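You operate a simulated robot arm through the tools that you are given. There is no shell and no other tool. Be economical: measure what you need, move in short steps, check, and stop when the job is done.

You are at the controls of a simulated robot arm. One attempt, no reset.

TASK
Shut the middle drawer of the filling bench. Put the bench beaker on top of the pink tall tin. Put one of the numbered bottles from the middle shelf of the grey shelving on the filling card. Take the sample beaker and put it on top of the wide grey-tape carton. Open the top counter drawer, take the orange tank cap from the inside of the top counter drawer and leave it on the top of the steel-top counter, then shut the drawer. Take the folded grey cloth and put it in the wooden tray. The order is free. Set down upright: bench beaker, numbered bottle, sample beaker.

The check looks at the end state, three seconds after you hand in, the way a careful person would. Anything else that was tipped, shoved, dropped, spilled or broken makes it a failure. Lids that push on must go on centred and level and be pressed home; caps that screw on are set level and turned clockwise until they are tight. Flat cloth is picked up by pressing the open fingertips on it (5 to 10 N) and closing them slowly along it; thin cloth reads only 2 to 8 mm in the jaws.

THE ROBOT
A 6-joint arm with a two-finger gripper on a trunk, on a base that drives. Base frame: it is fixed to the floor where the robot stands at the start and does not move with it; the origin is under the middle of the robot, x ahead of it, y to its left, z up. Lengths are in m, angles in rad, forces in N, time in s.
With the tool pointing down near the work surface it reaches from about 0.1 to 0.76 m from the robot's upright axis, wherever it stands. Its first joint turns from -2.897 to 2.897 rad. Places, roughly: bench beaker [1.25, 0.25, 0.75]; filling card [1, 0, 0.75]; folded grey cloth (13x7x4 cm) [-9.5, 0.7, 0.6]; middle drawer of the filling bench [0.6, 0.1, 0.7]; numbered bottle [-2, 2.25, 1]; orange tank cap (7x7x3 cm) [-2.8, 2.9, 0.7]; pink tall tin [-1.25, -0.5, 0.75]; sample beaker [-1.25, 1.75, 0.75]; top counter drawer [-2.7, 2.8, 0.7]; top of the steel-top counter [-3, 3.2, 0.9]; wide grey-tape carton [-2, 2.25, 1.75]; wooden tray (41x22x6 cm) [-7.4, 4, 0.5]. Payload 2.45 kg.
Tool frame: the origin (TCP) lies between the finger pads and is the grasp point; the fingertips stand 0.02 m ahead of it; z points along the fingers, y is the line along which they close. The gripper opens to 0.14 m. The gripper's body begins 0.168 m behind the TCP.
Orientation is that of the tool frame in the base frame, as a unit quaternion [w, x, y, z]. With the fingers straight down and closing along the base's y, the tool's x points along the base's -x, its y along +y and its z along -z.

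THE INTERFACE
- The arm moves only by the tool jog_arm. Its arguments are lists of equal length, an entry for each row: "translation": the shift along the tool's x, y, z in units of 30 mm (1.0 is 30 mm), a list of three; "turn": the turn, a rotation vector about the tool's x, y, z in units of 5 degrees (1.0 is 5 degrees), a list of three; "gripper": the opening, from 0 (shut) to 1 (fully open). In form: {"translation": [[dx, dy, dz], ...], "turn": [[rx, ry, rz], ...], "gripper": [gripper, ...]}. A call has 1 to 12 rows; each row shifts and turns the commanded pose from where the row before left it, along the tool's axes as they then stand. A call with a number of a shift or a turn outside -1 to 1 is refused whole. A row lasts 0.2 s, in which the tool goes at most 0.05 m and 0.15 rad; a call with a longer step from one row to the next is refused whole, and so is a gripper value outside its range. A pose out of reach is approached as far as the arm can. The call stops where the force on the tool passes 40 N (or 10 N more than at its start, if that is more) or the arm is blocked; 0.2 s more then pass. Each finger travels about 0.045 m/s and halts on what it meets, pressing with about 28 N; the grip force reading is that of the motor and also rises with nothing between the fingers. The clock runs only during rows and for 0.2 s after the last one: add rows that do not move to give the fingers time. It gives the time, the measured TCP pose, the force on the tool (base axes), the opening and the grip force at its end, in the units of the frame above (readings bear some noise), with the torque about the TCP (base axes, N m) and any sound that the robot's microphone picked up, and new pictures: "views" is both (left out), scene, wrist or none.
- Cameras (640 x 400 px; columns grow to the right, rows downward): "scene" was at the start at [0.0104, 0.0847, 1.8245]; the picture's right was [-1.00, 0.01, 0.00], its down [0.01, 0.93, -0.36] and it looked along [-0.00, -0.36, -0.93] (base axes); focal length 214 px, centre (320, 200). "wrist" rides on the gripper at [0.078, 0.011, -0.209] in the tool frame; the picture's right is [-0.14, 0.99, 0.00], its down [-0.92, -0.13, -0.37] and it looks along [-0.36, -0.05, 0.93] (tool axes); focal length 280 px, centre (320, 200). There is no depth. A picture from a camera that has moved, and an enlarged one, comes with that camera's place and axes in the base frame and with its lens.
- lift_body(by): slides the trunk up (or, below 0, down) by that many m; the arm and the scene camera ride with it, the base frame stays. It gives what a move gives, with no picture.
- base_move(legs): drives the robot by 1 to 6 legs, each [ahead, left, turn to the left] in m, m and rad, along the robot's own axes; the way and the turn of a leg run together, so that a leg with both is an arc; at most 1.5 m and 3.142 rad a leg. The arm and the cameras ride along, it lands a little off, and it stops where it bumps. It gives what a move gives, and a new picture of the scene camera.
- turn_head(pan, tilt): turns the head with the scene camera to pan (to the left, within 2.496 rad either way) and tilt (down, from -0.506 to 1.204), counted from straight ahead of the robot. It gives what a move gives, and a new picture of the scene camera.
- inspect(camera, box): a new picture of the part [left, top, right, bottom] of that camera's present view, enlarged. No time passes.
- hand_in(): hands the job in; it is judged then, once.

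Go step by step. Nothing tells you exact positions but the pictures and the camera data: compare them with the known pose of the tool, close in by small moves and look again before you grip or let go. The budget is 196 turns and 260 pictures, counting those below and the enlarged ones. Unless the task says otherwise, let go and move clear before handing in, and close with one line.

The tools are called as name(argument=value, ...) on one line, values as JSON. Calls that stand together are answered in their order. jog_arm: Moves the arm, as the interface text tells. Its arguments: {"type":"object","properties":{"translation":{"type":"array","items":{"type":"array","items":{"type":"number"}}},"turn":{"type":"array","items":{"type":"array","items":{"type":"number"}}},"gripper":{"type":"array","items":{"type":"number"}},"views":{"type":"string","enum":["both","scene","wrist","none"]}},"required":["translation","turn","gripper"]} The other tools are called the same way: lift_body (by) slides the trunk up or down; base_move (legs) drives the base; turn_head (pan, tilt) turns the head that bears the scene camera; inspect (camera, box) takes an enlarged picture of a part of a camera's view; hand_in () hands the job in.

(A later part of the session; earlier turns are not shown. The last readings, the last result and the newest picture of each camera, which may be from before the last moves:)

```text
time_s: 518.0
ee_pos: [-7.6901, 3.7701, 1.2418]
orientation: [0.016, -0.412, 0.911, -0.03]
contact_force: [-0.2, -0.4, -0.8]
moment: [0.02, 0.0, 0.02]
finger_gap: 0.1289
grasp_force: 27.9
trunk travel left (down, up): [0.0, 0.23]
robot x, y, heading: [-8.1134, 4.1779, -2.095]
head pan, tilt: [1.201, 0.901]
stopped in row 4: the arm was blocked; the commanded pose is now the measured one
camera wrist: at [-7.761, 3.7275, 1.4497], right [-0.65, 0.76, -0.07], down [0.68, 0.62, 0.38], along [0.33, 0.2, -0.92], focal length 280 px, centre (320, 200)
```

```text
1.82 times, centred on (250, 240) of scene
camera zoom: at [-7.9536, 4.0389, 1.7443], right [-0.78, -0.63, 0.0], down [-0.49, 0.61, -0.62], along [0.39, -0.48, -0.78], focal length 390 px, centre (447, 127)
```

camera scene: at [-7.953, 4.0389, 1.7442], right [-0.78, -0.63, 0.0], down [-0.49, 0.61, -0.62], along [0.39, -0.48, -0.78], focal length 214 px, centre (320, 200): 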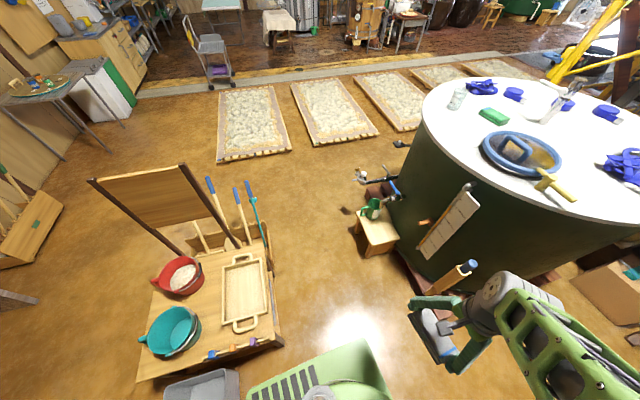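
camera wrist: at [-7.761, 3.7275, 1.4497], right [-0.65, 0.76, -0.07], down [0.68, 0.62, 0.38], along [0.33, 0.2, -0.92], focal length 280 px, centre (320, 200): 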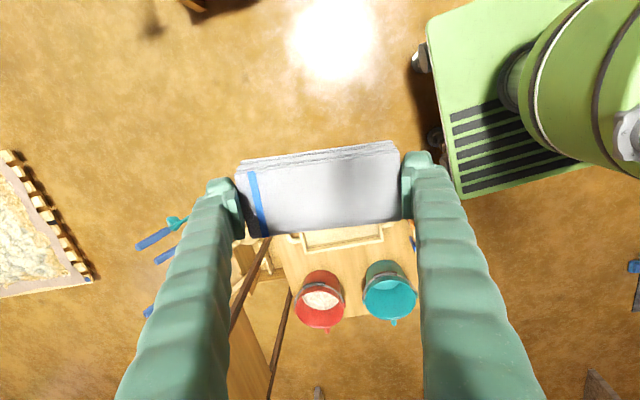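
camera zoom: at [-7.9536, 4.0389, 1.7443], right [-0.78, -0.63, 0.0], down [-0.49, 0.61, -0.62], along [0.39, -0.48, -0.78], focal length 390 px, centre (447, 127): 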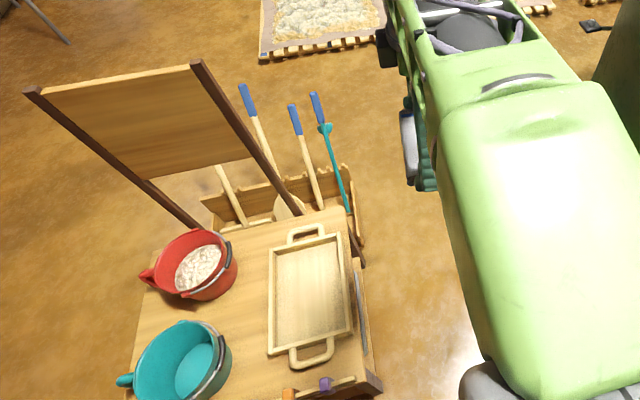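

The arm is blocked by the neck on its left side, so I'll rotate the base instead.

base_move(legs=[[0, 0, 0.85]])

jog_arm(translation=[[0, 0, 0], [0, 0, 0], [0, 0, 0], [0, 0, 0], [0, 0, 0], [0, 0, 0], [0, 0, 0], [0, 0, 0], [0, 0, 0]], turn=[[0, 0, 1], [0, 0, 1], [0, 0, 1], [0, 0, 1], [0, 0, 1], [0, 0, 1], [0, 0, 1], [0, 0, 1], [0, 0, 0]], gripper=[0.7, 0.7, 0.7, 0.7, 0.7, 0.7, 0.7, 0.7, 0.7], views="wrist")

```text
time_s: 520.7
ee_pos: [-7.5333, 4.2457, 1.2411]
orientation: [-0.027, 0.759, -0.65, 0.02]
contact_force: [0.2, 0.2, -1.3]
moment: [-0.03, -0.03, 0.02]
finger_gap: 0.1289
grasp_force: 28.0
trunk travel left (down, up): [0.0, 0.23]
robot x, y, heading: [-8.1158, 4.178, -1.221]
head pan, tilt: [1.201, 0.901]
camera scene: at [-7.9062, 4.2144, 1.7443], right [-0.02, -1.0, 0.0], down [-0.78, 0.02, -0.62], along [0.62, -0.01, -0.78], focal length 214 px, centre (320, 200)
```

scene: 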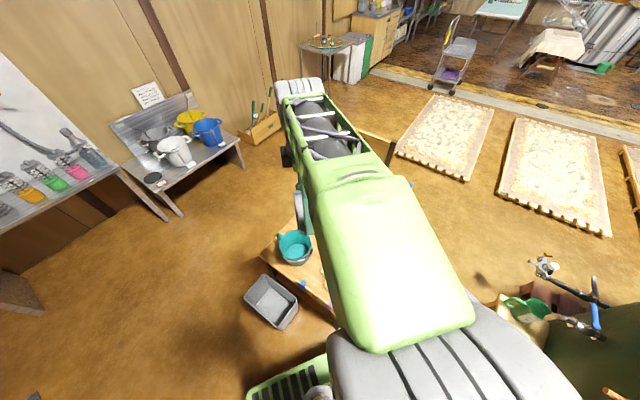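

```text
time_s: 522.7
ee_pos: [-7.5319, 4.2457, 1.2421]
orientation: [0.032, -0.491, 0.87, -0.009]
contact_force: [0.1, -0.2, -0.2]
moment: [-0.03, -0.02, -0.03]
finger_gap: 0.1288
grasp_force: 27.8
trunk travel left (down, up): [0.0, 0.23]
robot x, y, heading: [-8.118, 4.1773, -1.219]
head pan, tilt: [1.201, 0.901]
camera wrist: at [-7.5951, 4.1808, 1.4459], right [-0.78, 0.63, -0.04], down [0.56, 0.72, 0.42], along [0.29, 0.3, -0.91], focal length 280 px, centre (320, 200)
```

wrist: 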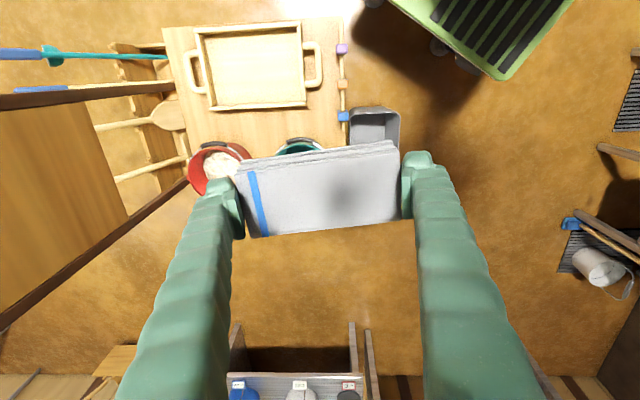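

jog_arm(translation=[[0.6, -0.98, 0], [0.6, -0.98, 0], [0.6, -0.98, 0], [0.6, -0.98, 0], [0.6, -0.98, 0], [0.6, -0.98, 0], [0.6, -0.98, 0], [0, 0, 0], [0, 0, 1], [0, 0, 1], [0, 0, 1], [0, 0, 0]], turn=[[0, 0, 0], [0, 0, 0], [0, 0, 0], [0, 0, 0], [0, 0, 0], [0, 0, 0], [0, 0, 0], [-0.54, 0.54, 0], [0, 0, 0], [0, 0, 0], [0, 0, 0], [0, 0, 0]], gripper=[0.7, 0.7, 0.7, 0.7, 0.7, 0.7, 0.7, 0.7, 0.7, 0.7, 0.7, 0.7], views="wrist")

```text
time_s: 525.3
ee_pos: [-7.4213, 4.0315, 1.1563]
orientation: [0.001, -0.492, 0.87, 0.0]
contact_force: [-0.1, 0.8, -0.5]
moment: [0.01, 0.01, -0.01]
finger_gap: 0.1289
grasp_force: 28.3
trunk travel left (down, up): [0.0, 0.23]
robot x, y, heading: [-8.1177, 4.1773, -1.219]
head pan, tilt: [1.201, 0.901]
camera wrist: at [-7.4704, 3.9703, 1.3649], right [-0.78, 0.63, 0.0], down [0.58, 0.72, 0.37], along [0.23, 0.29, -0.93], focal length 280 px, centre (320, 200)
```

wrist: 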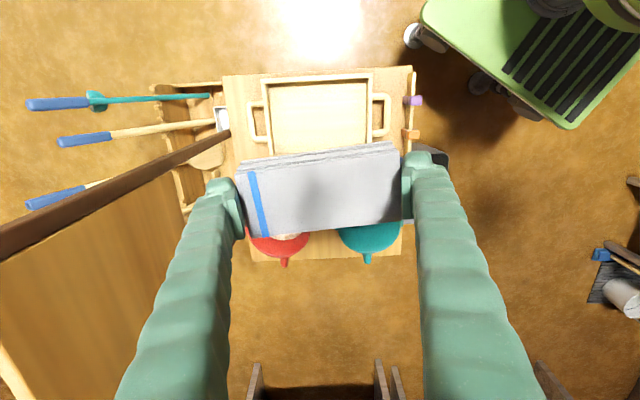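

jog_arm(translation=[[0, 0, 1], [0, 0, 1], [0, 0, 1], [0, 0, 1], [0, 0, 1], [0, 0, 1], [0, 0, 1], [0, 0, 1], [0, 0, 1], [0, 0, 1], [0, 0, 1], [0, 0, 1]], turn=[[0, 0, 0], [0, 0, 0], [0, 0, 0], [0, 0, 0], [0, 0, 0], [0, 0, 0], [0, 0, 0], [0, 0, 0], [0, 0, 0], [0, 0, 0], [0, 0, 0], [0, 0, 0]], gripper=[0.7, 0.7, 0.7, 0.7, 0.7, 0.7, 0.7, 0.7, 0.7, 0.7, 0.7, 0.7], views="wrist")

```text
time_s: 527.9
ee_pos: [-7.4184, 4.0297, 0.7951]
orientation: [0.001, -0.492, 0.871, -0.001]
contact_force: [0.2, 0.2, -0.2]
moment: [-0.06, 0.0, -0.02]
finger_gap: 0.1288
grasp_force: 27.8
trunk travel left (down, up): [0.0, 0.23]
robot x, y, heading: [-8.117, 4.1777, -1.218]
head pan, tilt: [1.201, 0.901]
camera wrist: at [-7.4683, 3.9696, 1.0054], right [-0.78, 0.63, 0.0], down [0.58, 0.72, 0.37], along [0.23, 0.29, -0.93], focal length 280 px, centre (320, 200)
```

wrist: 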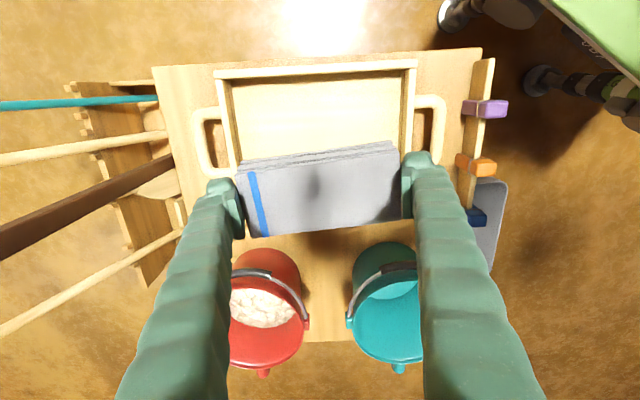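

jog_arm(translation=[[0.3, 0, 0.8], [0, 0, 1], [0, 0, 1], [0, 0, 1], [0, 0, 1], [0, 0, 0.6], [0, 0, 0]], turn=[[0, 0, 0], [0, 0, 0], [0, 0, 0], [0, 0, 0], [0, 0, 0], [0, 0, 0], [0, 0, 0]], gripper=[0.7, 0.7, 0.7, 0.7, 0.7, 0.7, 0.7], views="wrist")

```text
time_s: 529.5
ee_pos: [-7.4237, 4.0234, 0.634]
orientation: [0.0, -0.492, 0.871, -0.001]
contact_force: [0.3, 0.1, -1.0]
moment: [-0.02, 0.0, 0.0]
finger_gap: 0.1289
grasp_force: 27.9
trunk travel left (down, up): [0.0, 0.23]
robot x, y, heading: [-8.1164, 4.1732, -1.223]
head pan, tilt: [1.201, 0.901]
camera wrist: at [-7.4728, 3.9628, 0.8433], right [-0.78, 0.63, 0.0], down [0.58, 0.72, 0.37], along [0.23, 0.29, -0.93], focal length 280 px, centre (320, 200)
```

wrist: 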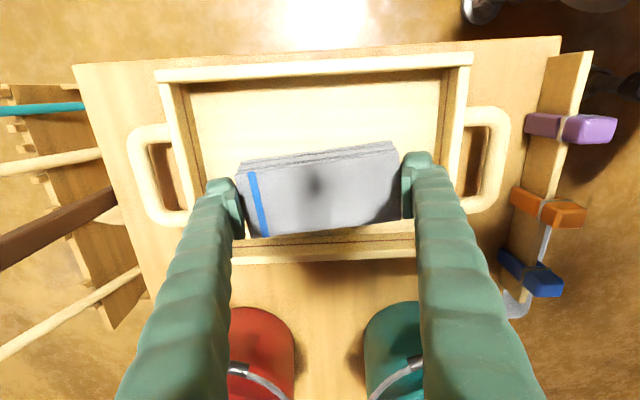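

jog_arm(translation=[[0, 0, 0.6], [0, 0, 0.6], [0, 0, 0.4], [0, 0, 0]], turn=[[0, 0, 0], [0, 0, 0], [0, 0, 0], [0, 0, 0]], gripper=[0.7, 0.7, 0.7, 0.7], views="none")

jog_arm(translation=[[0, 0, 0.25], [0, 0, 0.25], [0, 0, 0]], turn=[[0, 0, 0], [0, 0, 0], [0, 0, 0]], gripper=[0.7, 0.7, 0.7], views="none")

jog_arm(translation=[[0, 0, 0.2], [0, 0, 0.2], [0, 0, 0]], turn=[[0, 0, 0], [0, 0, 0], [0, 0, 0]], gripper=[0.7, 0.7, 0.7], views="wrist")

```text
time_s: 530.5
ee_pos: [-7.4245, 4.0234, 0.5854]
orientation: [0.001, -0.49, 0.872, -0.001]
contact_force: [0.5, 0.3, -0.6]
moment: [0.0, 0.02, 0.01]
finger_gap: 0.1287
grasp_force: 27.4
trunk travel left (down, up): [0.0, 0.23]
robot x, y, heading: [-8.1194, 4.1786, -1.218]
head pan, tilt: [1.201, 0.901]
```

```text
time_s: 531.3
ee_pos: [-7.4252, 4.0232, 0.5688]
orientation: [0.0, -0.492, 0.871, 0.0]
contact_force: [-0.4, 0.6, -0.7]
moment: [0.03, -0.01, 0.01]
finger_gap: 0.1285
grasp_force: 28.7
trunk travel left (down, up): [0.0, 0.23]
robot x, y, heading: [-8.1206, 4.1755, -1.223]
head pan, tilt: [1.201, 0.901]
```

```text
time_s: 532.1
ee_pos: [-7.4263, 4.0226, 0.5575]
orientation: [0.001, -0.492, 0.871, -0.001]
contact_force: [-0.1, 0.2, 0.0]
moment: [0.01, 0.01, 0.05]
finger_gap: 0.1291
grasp_force: 27.7
trunk travel left (down, up): [0.0, 0.23]
robot x, y, heading: [-8.1134, 4.1731, -1.219]
head pan, tilt: [1.201, 0.901]
camera wrist: at [-7.4754, 3.9626, 0.7672], right [-0.78, 0.63, 0.0], down [0.58, 0.72, 0.37], along [0.23, 0.29, -0.93], focal length 280 px, centre (320, 200)
```

wrist: 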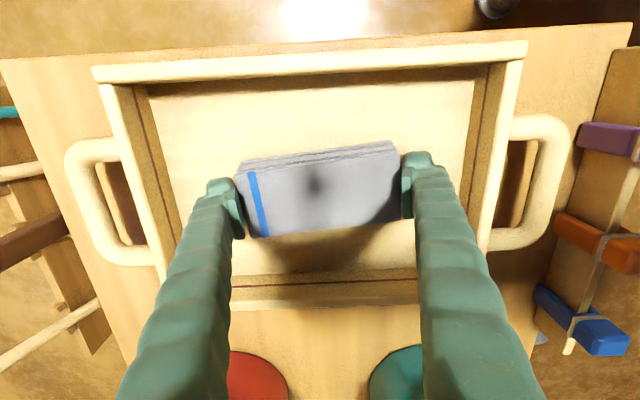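

Still a little above the floor of the tray; I'll lower it in small steps.

jog_arm(translation=[[0, 0, 0.25], [0, 0, 0.25], [0, 0, 0]], turn=[[0, 0, 0], [0, 0, 0], [0, 0, 0]], gripper=[0.7, 0.7, 0.7], views="none")

jog_arm(translation=[[0, 0, 0.2], [0, 0, 0.2], [0, 0, 0]], turn=[[0, 0, 0], [0, 0, 0], [0, 0, 0]], gripper=[0.7, 0.7, 0.7], views="none")

jog_arm(translation=[[0, 0, 0.2], [0, 0, 0.15], [0, 0, 0]], turn=[[0, 0, 0], [0, 0, 0], [0, 0, 0]], gripper=[0.7, 0.7, 0.7], views="wrist")

```text
time_s: 532.9
ee_pos: [-7.4254, 4.0232, 0.5448]
orientation: [0.0, -0.491, 0.871, -0.002]
contact_force: [-4.2, -0.9, 17.8]
moment: [0.08, 0.42, -0.05]
finger_gap: 0.1287
grasp_force: 28.2
trunk travel left (down, up): [0.0, 0.23]
robot x, y, heading: [-8.1166, 4.1779, -1.219]
head pan, tilt: [1.201, 0.901]
```

```text
time_s: 533.2
ee_pos: [-7.4249, 4.0235, 0.5431]
orientation: [0.001, -0.492, 0.871, 0.0]
contact_force: [-9.1, 2.6, 22.3]
moment: [0.45, 0.82, 0.03]
finger_gap: 0.1289
grasp_force: 27.9
trunk travel left (down, up): [0.0, 0.23]
robot x, y, heading: [-8.117, 4.1767, -1.222]
head pan, tilt: [1.201, 0.901]
stopped in row 1: the force on the tool passed its limit at 43 N (the readings are from after the stop); the commanded pose is now the measured one
```

```text
time_s: 533.5
ee_pos: [-7.4249, 4.0229, 0.5449]
orientation: [0.0, -0.492, 0.871, 0.0]
contact_force: [-7.0, 1.3, 19.8]
moment: [0.31, 0.4, 0.04]
finger_gap: 0.129
grasp_force: 28.1
trunk travel left (down, up): [0.0, 0.23]
robot x, y, heading: [-8.1176, 4.1787, -1.218]
head pan, tilt: [1.201, 0.901]
stopped in row 1: the force on the tool passed its limit at 45 N (the readings are from after the stop); the commanded pose is now the measured one
camera wrist: at [-7.4745, 3.9624, 0.7535], right [-0.78, 0.63, 0.0], down [0.59, 0.72, 0.37], along [0.23, 0.29, -0.93], focal length 280 px, centre (320, 200)
```

wrist: 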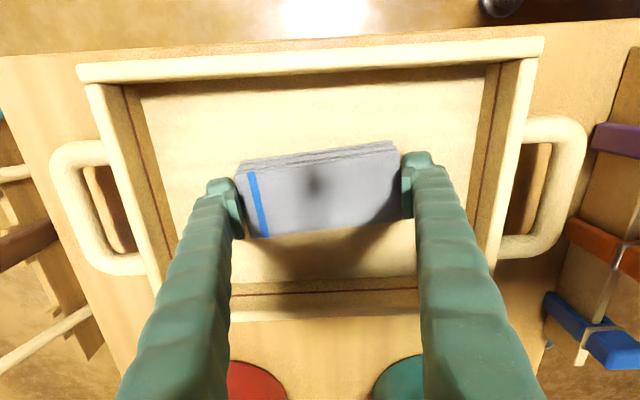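

jog_arm(translation=[[0, 0, -0.03], [0, 0, 0], [0, 0, 0], [0, 0, 0], [0, 0, -0.3], [0, 0, -0.5], [0, 0, -0.7], [0, 0, 0]], turn=[[0, 0, 0], [0, 0, 0], [0, 0, 0], [0, 0, 0], [0, 0, 0], [0, 0, 0], [0, 0, 0], [0, 0, 0]], gripper=[0.7, 1, 1, 1, 1, 1, 1, 1], views="wrist")

```text
time_s: 535.4
ee_pos: [-7.4246, 4.0235, 0.5885]
orientation: [0.0, -0.492, 0.871, 0.0]
contact_force: [-0.2, -0.4, 0.0]
moment: [0.01, 0.02, 0.0]
finger_gap: 0.1401
grasp_force: 0.0
trunk travel left (down, up): [0.0, 0.23]
robot x, y, heading: [-8.1181, 4.1773, -1.221]
head pan, tilt: [1.201, 0.901]
camera wrist: at [-7.473, 3.963, 0.7981], right [-0.78, 0.63, 0.0], down [0.59, 0.72, 0.37], along [0.23, 0.29, -0.93], focal length 280 px, centre (320, 200)
```

wrist: 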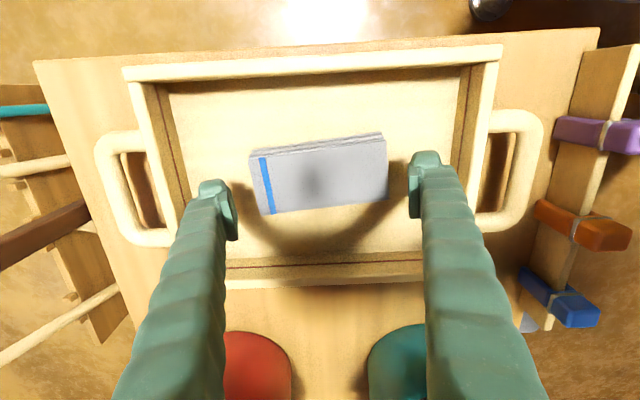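

The cloth lies in the tray. I'll rise, un-twist the wrist, tuck the arm and go for the bottle.

jog_arm(translation=[[0, 0, -1], [0, 0, -1], [0, 0, -1], [0, 0, -1], [0, 0, -1], [0, 0, -1], [0, 0, -1], [0, 0, -1], [0, 0, -1], [0, 0, -1], [0, 0, -1], [0, 0, -1]], turn=[[0, 0, 0], [0, 0, 0], [0, 0, 0], [0, 0, 0], [0, 0, 0], [0, 0, 0], [0, 0, 1], [0, 0, 1], [0, 0, 1], [0, 0, 1], [0, 0, 1], [0, 0, 1]], gripper=[1, 1, 1, 1, 1, 1, 1, 1, 1, 1, 1, 1], views="wrist")

jog_arm(translation=[[0, 0, -1], [0, 0, -1], [0, 0, -1], [0, 0, -1], [0, 0, -1], [0, 0, -1], [0, 0, -1], [0, 0, -1], [0, 0, 0], [0, 0, 0], [0, 0, 0], [0, 0, 0]], turn=[[0, 0, 1], [0, 0, 1], [0, 0, 1], [0, 0, 1], [0, 0, 1], [0, 0, 1], [0, 0, 1], [0, 0, 1], [0, 0, 1], [0, 0, 1], [0, 0, 1], [0, 0, 1]], gripper=[0, 0, 0, 0, 0, 0, 0, 0, 0, 0, 0, 0], views="none")

```text
time_s: 538.0
ee_pos: [-7.4233, 4.023, 0.9476]
orientation: [0.0, -0.248, 0.969, -0.001]
contact_force: [-0.1, -0.3, 0.6]
moment: [0.02, 0.0, 0.02]
finger_gap: 0.1403
grasp_force: 0.0
trunk travel left (down, up): [0.0, 0.23]
robot x, y, heading: [-8.1177, 4.1764, -1.221]
head pan, tilt: [1.201, 0.901]
camera wrist: at [-7.4983, 3.9947, 1.1575], right [-0.36, 0.93, 0.0], down [0.87, 0.33, 0.37], along [0.34, 0.13, -0.93], focal length 280 px, centre (320, 200)
```

wrist: 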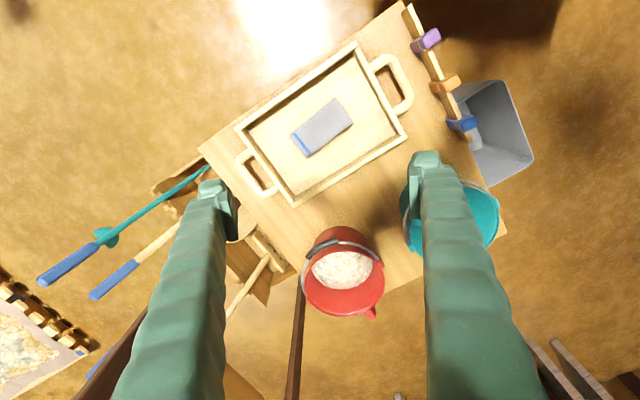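

```text
time_s: 540.5
ee_pos: [-7.4236, 4.023, 1.1883]
orientation: [0.0, 0.269, 0.963, 0.0]
contact_force: [0.8, -0.9, 0.3]
moment: [0.03, 0.01, 0.0]
finger_gap: 0.0
grasp_force: 28.3
trunk travel left (down, up): [0.0, 0.23]
robot x, y, heading: [-8.1169, 4.1759, -1.222]
head pan, tilt: [1.201, 0.901]
```

jog_arm(translation=[[0.87, -1, 0], [0.87, -1, 0], [0.87, -1, 0], [0.87, -1, 0], [0.87, -1, 0], [0.87, -1, 0], [0.87, -1, 0], [0.87, -1, 0], [0.87, -1, 0], [0.87, -1, 0], [0.87, -1, 0], [0.87, -1, 0]], turn=[[0, 0, 0], [0, 0, 0], [0, 0, 0], [0, 0, 0], [0, 0, 0], [0, 0, 0], [0, 0, 0], [0, 0, 0], [0, 0, 0], [0, 0, 0], [0, 0, 0], [0, 0, 0]], gripper=[0, 0, 0, 0, 0, 0, 0, 0, 0, 0, 0, 0], views="none")

jog_arm(translation=[[0.8, -1, 0], [0.8, -1, 0], [0, 0, 0], [0, 0, 0], [0, 0, 0], [0, 0, 0], [0, 0, 0], [0, 0, 0], [0, 0, 0], [0, 0, 0]], turn=[[0, 0, 0], [0, 0, 0], [0, 0, 1], [0, 0, 1], [0, 0, 1], [0, 0, 1], [0, 0, 1], [0, 0, 1], [0, 0, 1], [0, 0, 1]], gripper=[0, 0, 0, 0, 0, 0, 0, 0, 0, 0], views="none")

```text
time_s: 543.1
ee_pos: [-7.8803, 3.8749, 1.1858]
orientation: [0.0, 0.268, 0.963, 0.0]
contact_force: [0.4, -0.3, 0.0]
moment: [0.01, 0.0, 0.02]
finger_gap: 0.0
grasp_force: 27.8
trunk travel left (down, up): [0.0, 0.23]
robot x, y, heading: [-8.119, 4.1768, -1.22]
head pan, tilt: [1.201, 0.901]
```

```text
time_s: 545.4
ee_pos: [-7.9504, 3.8497, 1.1882]
orientation: [0.0, 0.582, 0.813, 0.0]
contact_force: [0.2, -0.2, 0.7]
moment: [-0.01, 0.02, 0.0]
finger_gap: 0.0001
grasp_force: 27.9
trunk travel left (down, up): [0.0, 0.23]
robot x, y, heading: [-8.1188, 4.1769, -1.216]
head pan, tilt: [1.201, 0.901]
```

base_move(legs=[[0, 0, -0.86], [0, -0.12, 0], [-1.2, 0, 0], [0, 0, 3.06]])

```text
time_s: 562.0
ee_pos: [-7.4463, 5.6009, 1.1877]
orientation: [0.0, -0.433, 0.902, 0.001]
contact_force: [0.1, -0.2, 0.0]
moment: [-0.02, -0.03, -0.01]
finger_gap: 0.0
grasp_force: 28.2
trunk travel left (down, up): [0.0, 0.23]
robot x, y, heading: [-7.6354, 5.2813, 0.912]
head pan, tilt: [1.201, 0.901]
camera scene: at [-7.7755, 5.4424, 1.7443], right [0.86, 0.52, 0.0], down [0.41, -0.67, -0.62], along [-0.32, 0.53, -0.78], focal length 214 px, centre (320, 200)
```

scene: 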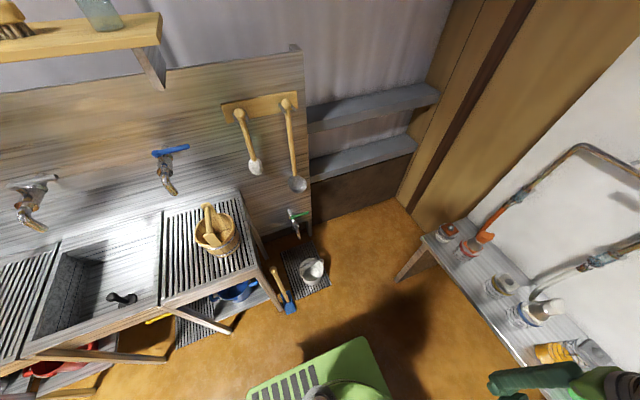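

base_move(legs=[[0, 0, 0.065], [0, -1.5, 0], [0, -1.0, 0]])

```text
time_s: 584.6
ee_pos: [-5.3703, 4.2109, 1.1879]
orientation: [0.001, -0.464, 0.886, 0.0]
contact_force: [0.6, 0.0, 0.1]
moment: [0.0, 0.01, 0.02]
finger_gap: 0.0
grasp_force: 27.4
trunk travel left (down, up): [0.0, 0.23]
robot x, y, heading: [-5.5313, 3.8842, 0.985]
head pan, tilt: [1.201, 0.901]
camera scene: at [-5.6866, 4.0307, 1.7443], right [0.82, 0.58, 0.0], down [0.45, -0.64, -0.62], along [-0.36, 0.51, -0.78], focal length 214 px, centre (320, 200)
```

scene: 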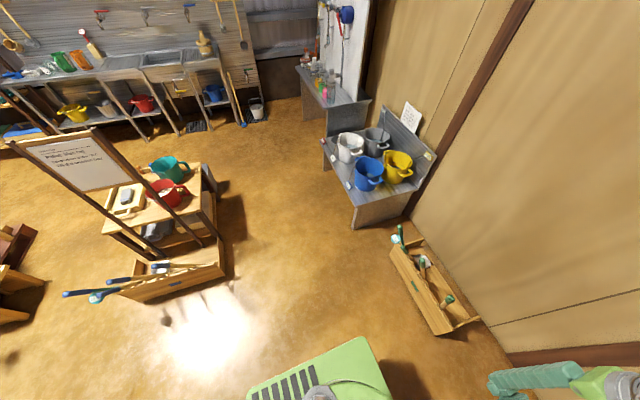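

base_move(legs=[[0, -1.5, -0.005], [0, -1.5, 0], [0, -0.75, 0]])

turn_head(pan=-0.2, tilt=0.7)

inspect(camera="scene", box=[160, 160, 480, 360])

```text
time_s: 617.2
ee_pos: [-2.2708, 2.1364, 1.1885]
orientation: [0.0, -0.459, 0.889, 0.0]
contact_force: [0.0, 0.4, 0.7]
moment: [0.03, 0.0, 0.02]
finger_gap: 0.0
grasp_force: 28.0
trunk travel left (down, up): [0.0, 0.23]
robot x, y, heading: [-2.4371, 1.8058, 0.972]
head pan, tilt: [1.201, 0.901]
camera scene: at [-2.5907, 1.9595, 1.7443], right [0.82, 0.57, 0.0], down [0.44, -0.65, -0.62], along [-0.35, 0.51, -0.78], focal length 214 px, centre (320, 200)
```

scene: 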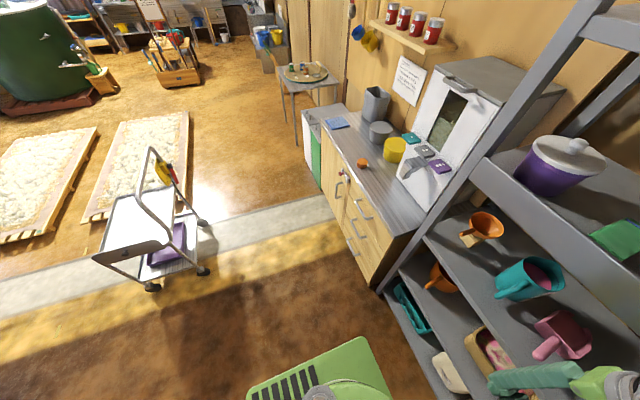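

```text
time_s: 618.7
ee_pos: [-2.2707, 2.136, 1.1887]
orientation: [0.0, -0.458, 0.889, 0.0]
contact_force: [-0.5, -0.6, 0.0]
moment: [0.03, -0.02, 0.02]
finger_gap: 0.0001
grasp_force: 28.1
trunk travel left (down, up): [0.0, 0.23]
robot x, y, heading: [-2.4395, 1.8057, 0.974]
head pan, tilt: [-0.201, 0.7]
camera scene: at [-2.4872, 1.9566, 1.7604], right [0.7, -0.72, 0.0], down [-0.46, -0.45, -0.76], along [0.55, 0.53, -0.64], focal length 214 px, centre (320, 200)
```

scene: 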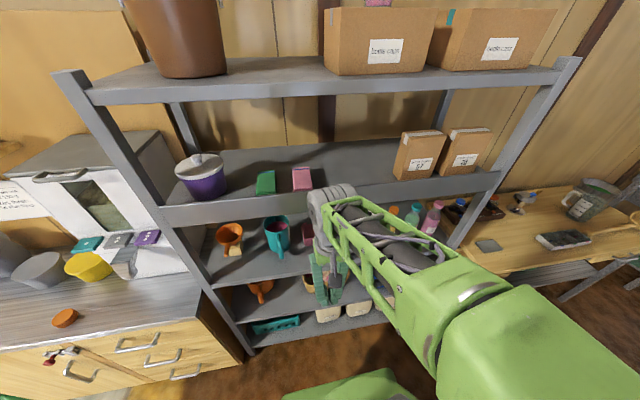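

```text
2.00 times, centred on (320, 260) of scene
camera zoom: at [-2.4872, 1.9566, 1.7604], right [0.7, -0.72, 0.0], down [-0.46, -0.45, -0.76], along [0.55, 0.53, -0.64], focal length 429 px, centre (320, 80)
```

zoom: 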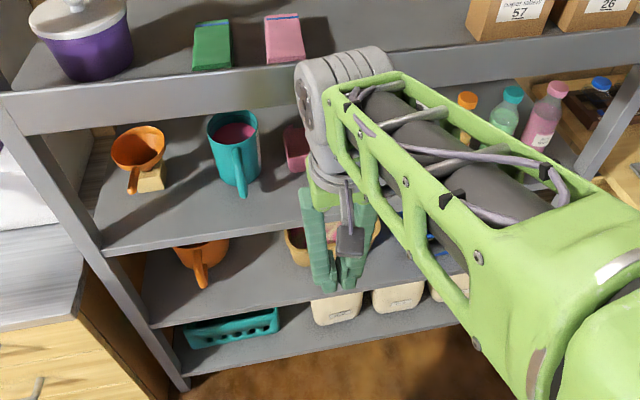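

I'll fetch the blue-capped numbered bottle at the left end of the row (L about 2.9, shelf z about 0.94). First I back off, extend and tilt the tool about 45°.

base_move(legs=[[-0.25, -0.13, 0]])

jog_arm(translation=[[-1, 0, 0], [-1, 0, 0], [-1, 0, 0], [-1, 0, 0], [-1, 0, 0], [-1, 0, 0], [-1, 0, 0], [-1, 0, 0], [-1, 0, 0], [0, 0, 0]], turn=[[0, 0, 0], [0, 0, 0], [0, 0, 0], [0, 0, 0], [0, 0, 0], [0, 0, 0], [0, 0, 0], [0, 0, 0], [0, 0, 0], [0, 0, -0.3]], gripper=[0.3, 0.64, 0.64, 0.64, 0.64, 0.64, 0.64, 0.64, 0.64, 0.64], views="none")

jog_arm(translation=[[0, 0, 0], [0, 0, 0], [0, 0, 0], [0, 0, 0], [0, 0, 0], [0, 0, 0], [0, 0, 0], [0, 0, 0], [0, 0, 0], [0, 0, 0]], turn=[[0, -1, 0], [0, -1, 0], [0, -1, 0], [0, -1, 0], [0, -1, 0], [0, -1, 0], [0, -1, 0], [0, -1, 0], [0, -1, 0], [0, 0, 0]], gripper=[0.64, 0.64, 0.64, 0.64, 0.64, 0.64, 0.64, 0.64, 0.64, 0.64], views="both")

```text
time_s: 620.7
ee_pos: [-2.3059, 1.8566, 1.1881]
orientation: [0.0, -0.458, 0.889, 0.001]
contact_force: [0.9, -0.2, 0.1]
moment: [0.05, -0.01, 0.02]
finger_gap: 0.0001
grasp_force: 28.3
trunk travel left (down, up): [0.0, 0.23]
robot x, y, heading: [-2.4769, 1.5304, 0.966]
head pan, tilt: [-0.201, 0.7]
camera scene: at [-2.5225, 1.6762, 1.7605], right [0.7, -0.72, 0.0], down [-0.46, -0.45, -0.77], along [0.55, 0.53, -0.64], focal length 214 px, centre (320, 200)
```

scene: 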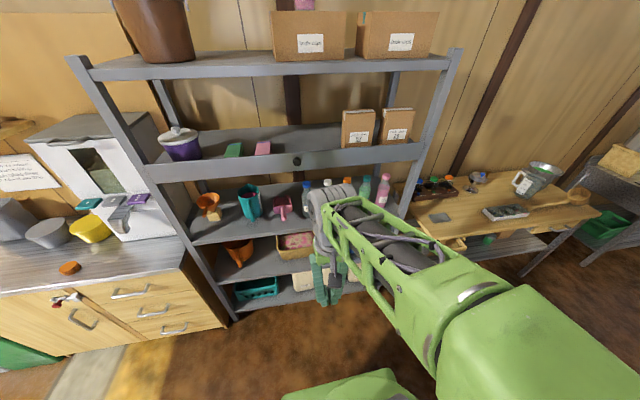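

```text
time_s: 622.9
ee_pos: [-2.1485, 2.0746, 1.187]
orientation: [0.0, -0.47, 0.883, 0.0]
contact_force: [0.0, 0.3, 0.0]
moment: [-0.01, 0.0, 0.01]
finger_gap: 0.0897
grasp_force: 0.0
trunk travel left (down, up): [0.0, 0.23]
robot x, y, heading: [-2.474, 1.5332, 0.973]
head pan, tilt: [-0.201, 0.7]
```

```text
time_s: 625.1
ee_pos: [-2.1492, 2.0749, 1.1881]
orientation: [0.338, -0.434, 0.815, 0.181]
contact_force: [-0.9, 0.1, 0.4]
moment: [-0.01, 0.01, 0.01]
finger_gap: 0.0894
grasp_force: 0.1
trunk travel left (down, up): [0.0, 0.23]
robot x, y, heading: [-2.4721, 1.5326, 0.974]
head pan, tilt: [-0.201, 0.7]
camera scene: at [-2.5224, 1.6769, 1.7605], right [0.7, -0.72, 0.0], down [-0.46, -0.45, -0.76], along [0.55, 0.53, -0.64], focal length 214 px, centre (320, 200)
camera wrist: at [-2.2712, 1.9139, 1.2809], right [-0.77, 0.63, 0.1], down [0.32, 0.25, 0.91], along [0.55, 0.73, -0.4], focal length 280 px, centre (320, 200)
```

scene: 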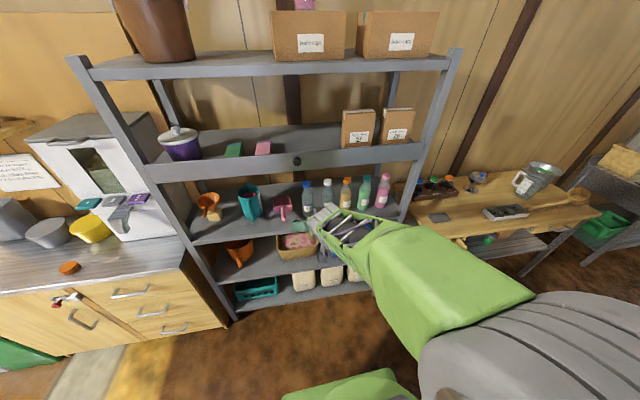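
wrist: 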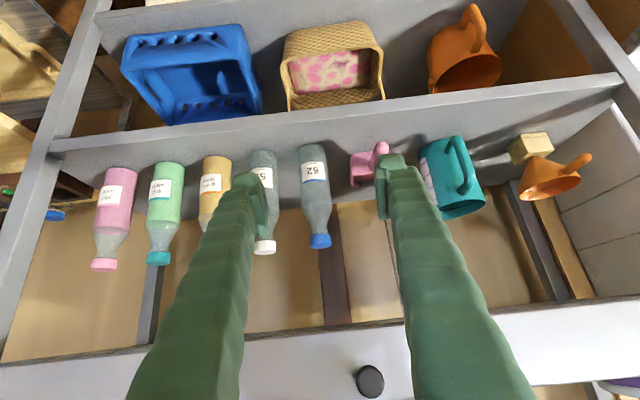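

inspect(camera="wrist", box=[80, 130, 400, 290])

```text
2.00 times, centred on (240, 210) of wrist
camera zoom: at [-2.2712, 1.9139, 1.2809], right [-0.77, 0.63, 0.1], down [0.32, 0.25, 0.91], along [0.55, 0.73, -0.4], focal length 561 px, centre (480, 180)
```

zoom: 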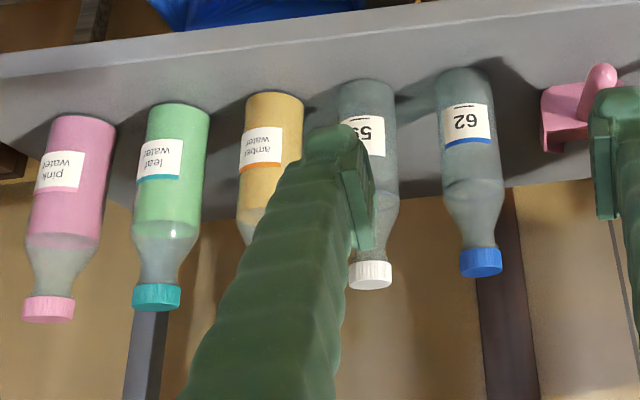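

jog_arm(translation=[[0, -0.75, 0], [0.5, 0, 0.966], [0.5, 0, 0.966], [0.5, 0, 0.966], [0.5, 0, 0.966], [0.5, 0, 0.966], [0, 0, 0]], turn=[[0, 0, 0], [0, 0, 0], [0, 0, 0], [0, 0, 0], [0, 0, 0], [0, 0, 0], [0, 0, 0]], gripper=[0.64, 0.64, 0.64, 0.64, 0.64, 0.64, 0.64], views="wrist")

```text
time_s: 626.7
ee_pos: [-2.1137, 2.0951, 1.072]
orientation: [0.338, -0.432, 0.817, 0.176]
contact_force: [-0.5, -0.7, -0.2]
moment: [-0.05, 0.0, -0.02]
finger_gap: 0.0899
grasp_force: 0.0
out of reach, approached as far as the arm can: row 3, 4, 5, 6
trunk travel left (down, up): [0.0, 0.23]
robot x, y, heading: [-2.4751, 1.5322, 0.974]
head pan, tilt: [-0.201, 0.7]
camera wrist: at [-2.2375, 1.9348, 1.1655], right [-0.76, 0.64, 0.09], down [0.32, 0.25, 0.91], along [0.56, 0.72, -0.4], focal length 280 px, centre (320, 200)
```

wrist: 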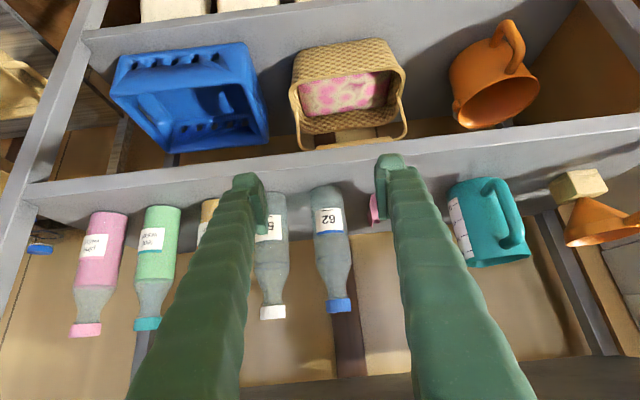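

jog_arm(translation=[[0, 0, 0.7], [0, 0, 0.7], [0, 0, 0.7], [0, 0, 0]], turn=[[0, 0, 0], [0, 0, 0], [0, 0, 0], [0, 0, 0]], gripper=[0.64, 0.64, 0.64, 0.64], views="wrist")

inspect(camera="wrist", box=[220, 160, 420, 320])

```text
time_s: 627.7
ee_pos: [-2.0981, 2.1371, 1.034]
orientation: [0.339, -0.432, 0.817, 0.175]
contact_force: [0.1, 0.3, 0.3]
moment: [-0.01, 0.0, -0.02]
finger_gap: 0.0897
grasp_force: 0.0
out of reach, approached as far as the arm can: row 1, 2, 3
trunk travel left (down, up): [0.0, 0.23]
robot x, y, heading: [-2.4776, 1.5279, 0.973]
head pan, tilt: [-0.201, 0.7]
camera wrist: at [-2.2221, 1.9769, 1.1269], right [-0.76, 0.64, 0.09], down [0.32, 0.26, 0.91], along [0.56, 0.72, -0.4], focal length 280 px, centre (320, 200)
```

wrist: 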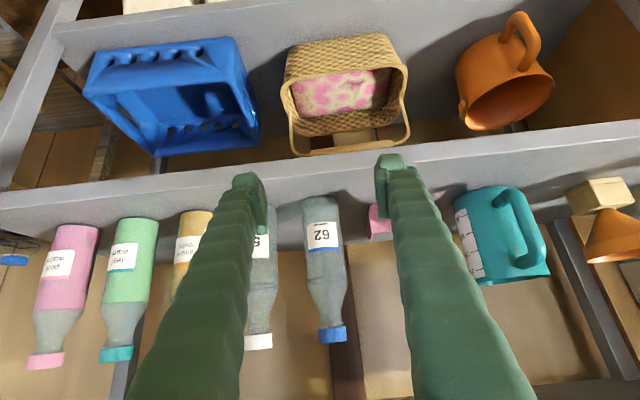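

```text
2.50 times, centred on (320, 240) of wrist
camera zoom: at [-2.2221, 1.9769, 1.1269], right [-0.76, 0.64, 0.09], down [0.32, 0.26, 0.91], along [0.56, 0.72, -0.4], focal length 701 px, centre (320, 100)
```

zoom: 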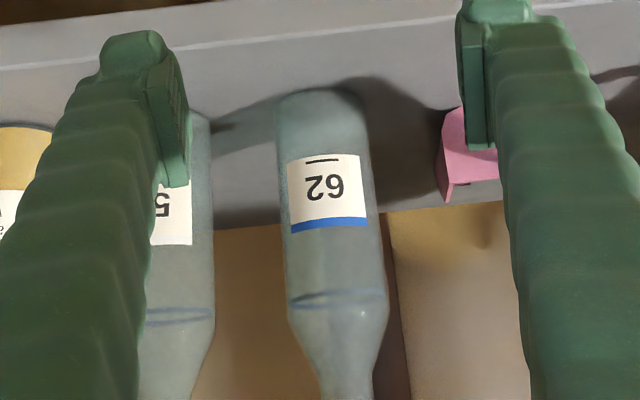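

jog_arm(translation=[[0, -0.57, 0], [0, 0, 0]], turn=[[0, 0, 0], [0, 0, 0]], gripper=[0.64, 0.64], views="none")

base_move(legs=[[0.14, 0, 0]])

inspect(camera="wrist", box=[200, 120, 440, 320])

```text
time_s: 628.3
ee_pos: [-2.0983, 2.1366, 1.0341]
orientation: [0.34, -0.433, 0.816, 0.176]
contact_force: [0.2, 0.3, 0.8]
moment: [0.02, 0.01, -0.03]
finger_gap: 0.0895
grasp_force: 0.1
out of reach, approached as far as the arm can: row 1
trunk travel left (down, up): [0.0, 0.23]
robot x, y, heading: [-2.4733, 1.5288, 0.971]
head pan, tilt: [-0.201, 0.7]
```

```text
time_s: 629.6
ee_pos: [-2.0187, 2.2537, 1.0329]
orientation: [0.339, -0.432, 0.817, 0.175]
contact_force: [0.2, -0.5, 0.3]
moment: [-0.03, 0.0, -0.01]
finger_gap: 0.0898
grasp_force: 0.1
trunk travel left (down, up): [0.0, 0.23]
robot x, y, heading: [-2.3935, 1.6454, 0.973]
head pan, tilt: [-0.201, 0.7]
camera scene: at [-2.4422, 1.7942, 1.7604], right [0.7, -0.72, 0.0], down [-0.46, -0.45, -0.76], along [0.55, 0.53, -0.64], focal length 214 px, centre (320, 200)
```

scene: 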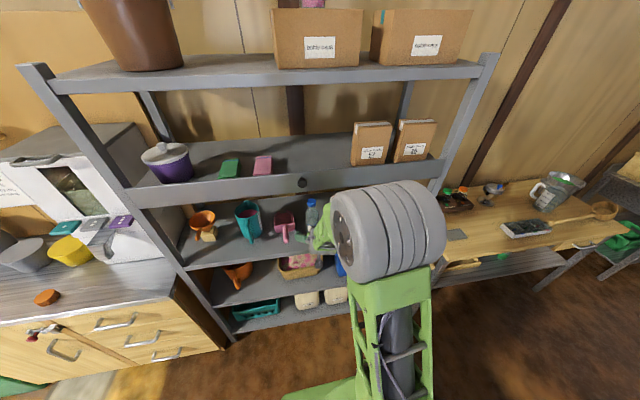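

```text
2.00 times, centred on (320, 220) of wrist
camera zoom: at [-2.1421, 2.0935, 1.1266], right [-0.76, 0.64, 0.09], down [0.32, 0.26, 0.91], along [0.56, 0.72, -0.4], focal length 561 px, centre (320, 160)
```

zoom: 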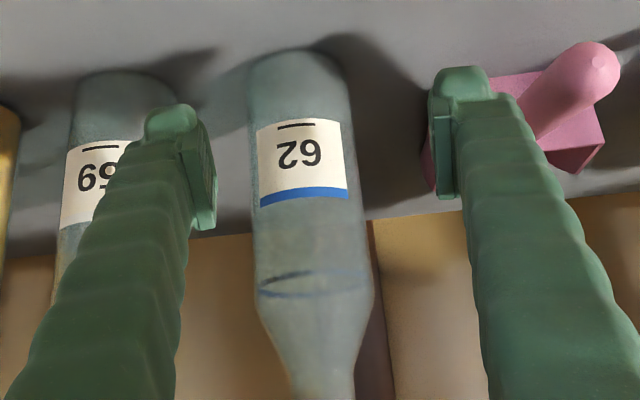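

base_move(legs=[[0, -0.022, 0]])

inspect(camera="wrist", box=[200, 120, 440, 320])

```text
time_s: 630.5
ee_pos: [-2.0011, 2.2425, 1.0347]
orientation: [0.339, -0.431, 0.818, 0.174]
contact_force: [0.3, -0.7, -0.4]
moment: [-0.01, 0.0, 0.03]
finger_gap: 0.0896
grasp_force: 0.0
trunk travel left (down, up): [0.0, 0.23]
robot x, y, heading: [-2.3768, 1.6374, 0.967]
head pan, tilt: [-0.201, 0.7]
camera scene: at [-2.4241, 1.7808, 1.7605], right [0.7, -0.72, 0.0], down [-0.46, -0.45, -0.76], along [0.55, 0.53, -0.64], focal length 214 px, centre (320, 200)
```

scene: 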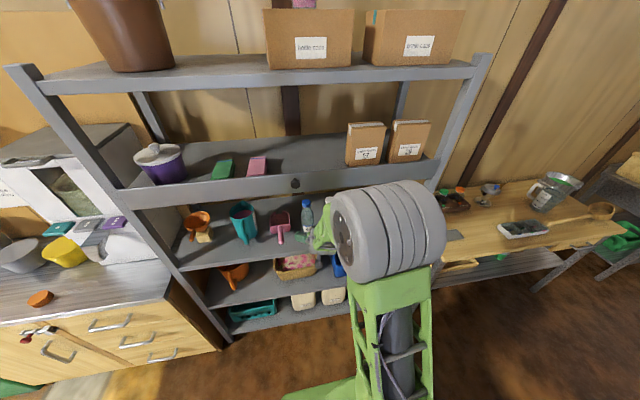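

```text
2.00 times, centred on (320, 220) of wrist
camera zoom: at [-2.1238, 2.0803, 1.127], right [-0.76, 0.64, 0.09], down [0.32, 0.26, 0.91], along [0.56, 0.72, -0.4], focal length 561 px, centre (320, 160)
```

zoom: 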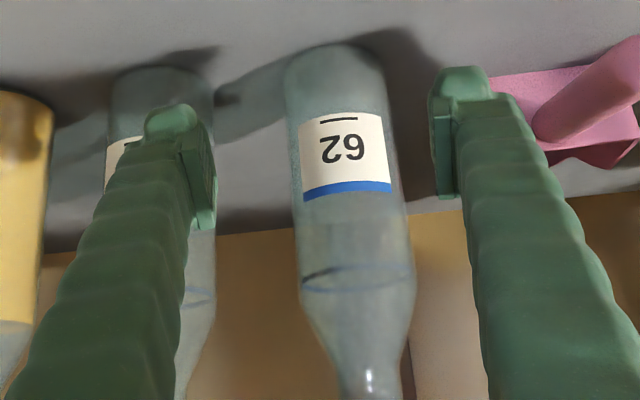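

jog_arm(translation=[[0, 0.1, 0], [0, 0, 0]], turn=[[0, 0, 0], [0, 0, 0]], gripper=[0.59, 0.59], views="none")

base_move(legs=[[0.06, 0, 0]])

inspect(camera="wrist", box=[200, 120, 440, 320])

```text
time_s: 631.1
ee_pos: [-2.0027, 2.2423, 1.0331]
orientation: [0.339, -0.432, 0.817, 0.175]
contact_force: [0.4, 0.8, -1.4]
moment: [0.0, -0.01, 0.02]
finger_gap: 0.0827
grasp_force: 0.1
trunk travel left (down, up): [0.0, 0.23]
robot x, y, heading: [-2.3751, 1.6319, 0.969]
head pan, tilt: [-0.201, 0.7]
```

```text
time_s: 632.1
ee_pos: [-1.9679, 2.2916, 1.0333]
orientation: [0.339, -0.432, 0.818, 0.174]
contact_force: [0.5, 0.2, -1.0]
moment: [0.03, 0.0, -0.01]
finger_gap: 0.0828
grasp_force: 0.0
trunk travel left (down, up): [0.0, 0.23]
robot x, y, heading: [-2.343, 1.6837, 0.967]
head pan, tilt: [-0.201, 0.7]
camera scene: at [-2.3901, 1.8312, 1.7603], right [0.7, -0.72, 0.0], down [-0.46, -0.45, -0.76], along [0.55, 0.53, -0.64], focal length 214 px, centre (320, 200)
```

scene: 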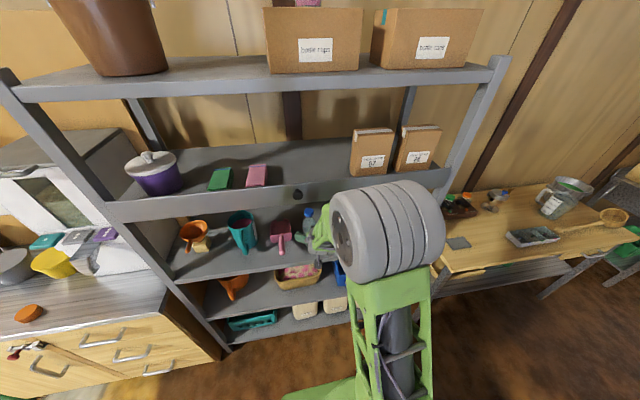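

```text
2.00 times, centred on (320, 220) of wrist
camera zoom: at [-2.0926, 2.1321, 1.1267], right [-0.76, 0.64, 0.09], down [0.32, 0.26, 0.91], along [0.56, 0.72, -0.4], focal length 561 px, centre (320, 160)
```

zoom: 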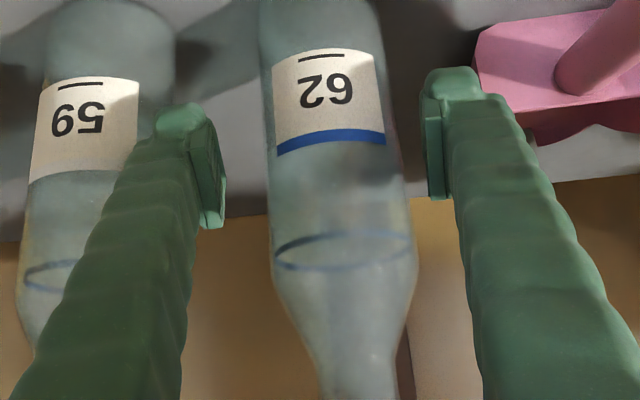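

base_move(legs=[[0.043, 0, 0]])

inspect(camera="wrist", box=[200, 120, 440, 320])

```text
time_s: 633.0
ee_pos: [-1.9458, 2.3263, 1.034]
orientation: [0.339, -0.432, 0.817, 0.174]
contact_force: [0.3, -0.3, -0.2]
moment: [-0.02, 0.01, -0.01]
finger_gap: 0.0825
grasp_force: 0.1
trunk travel left (down, up): [0.0, 0.23]
robot x, y, heading: [-2.3149, 1.7182, 0.971]
head pan, tilt: [-0.201, 0.7]
camera scene: at [-2.3663, 1.866, 1.7604], right [0.7, -0.72, 0.0], down [-0.46, -0.45, -0.76], along [0.55, 0.53, -0.64], focal length 214 px, centre (320, 200)
```

scene: 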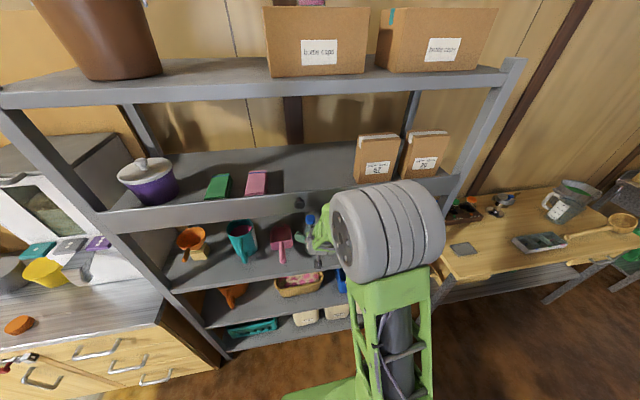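

```text
2.00 times, centred on (320, 220) of wrist
camera zoom: at [-2.0687, 2.1669, 1.1267], right [-0.76, 0.64, 0.09], down [0.32, 0.26, 0.91], along [0.56, 0.72, -0.4], focal length 561 px, centre (320, 160)
```

zoom: 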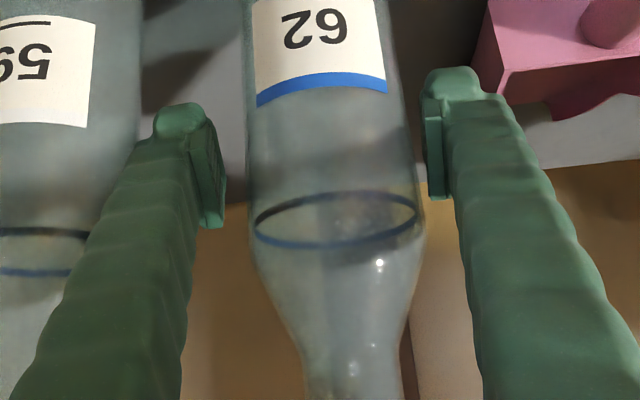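

jog_arm(translation=[[0, 0.1, 0], [0, 0, 0], [0, 0, 0], [0, 0, 0], [0, 0, 0], [0, 0, 0]], turn=[[0, 0, 0], [0, 0, 0], [0, 0, 0], [0, 0, 0], [0, 0, 0], [0, 0, 0]], gripper=[0.59, 0.52, 0.45, 0.38, 0.3, 0.25], views="wrist")

```text
time_s: 634.4
ee_pos: [-1.9477, 2.3279, 1.0341]
orientation: [0.339, -0.432, 0.818, 0.174]
contact_force: [-1.1, 0.4, 0.8]
moment: [0.03, -0.02, 0.02]
finger_gap: 0.0639
grasp_force: 28.1
trunk travel left (down, up): [0.0, 0.23]
robot x, y, heading: [-2.3171, 1.7182, 0.973]
head pan, tilt: [-0.201, 0.7]
camera wrist: at [-2.0716, 2.1685, 1.1269], right [-0.76, 0.64, 0.09], down [0.32, 0.26, 0.91], along [0.56, 0.72, -0.4], focal length 280 px, centre (320, 200)
```

wrist: 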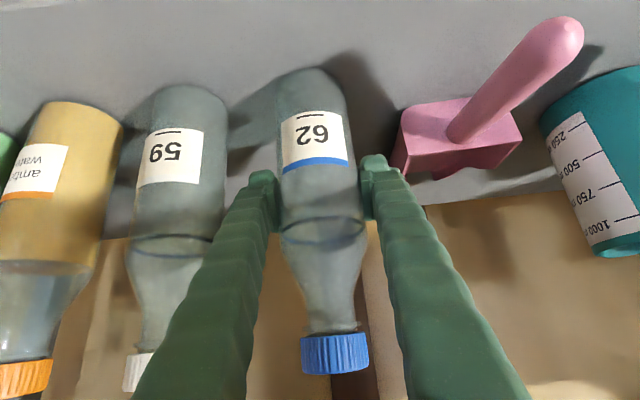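

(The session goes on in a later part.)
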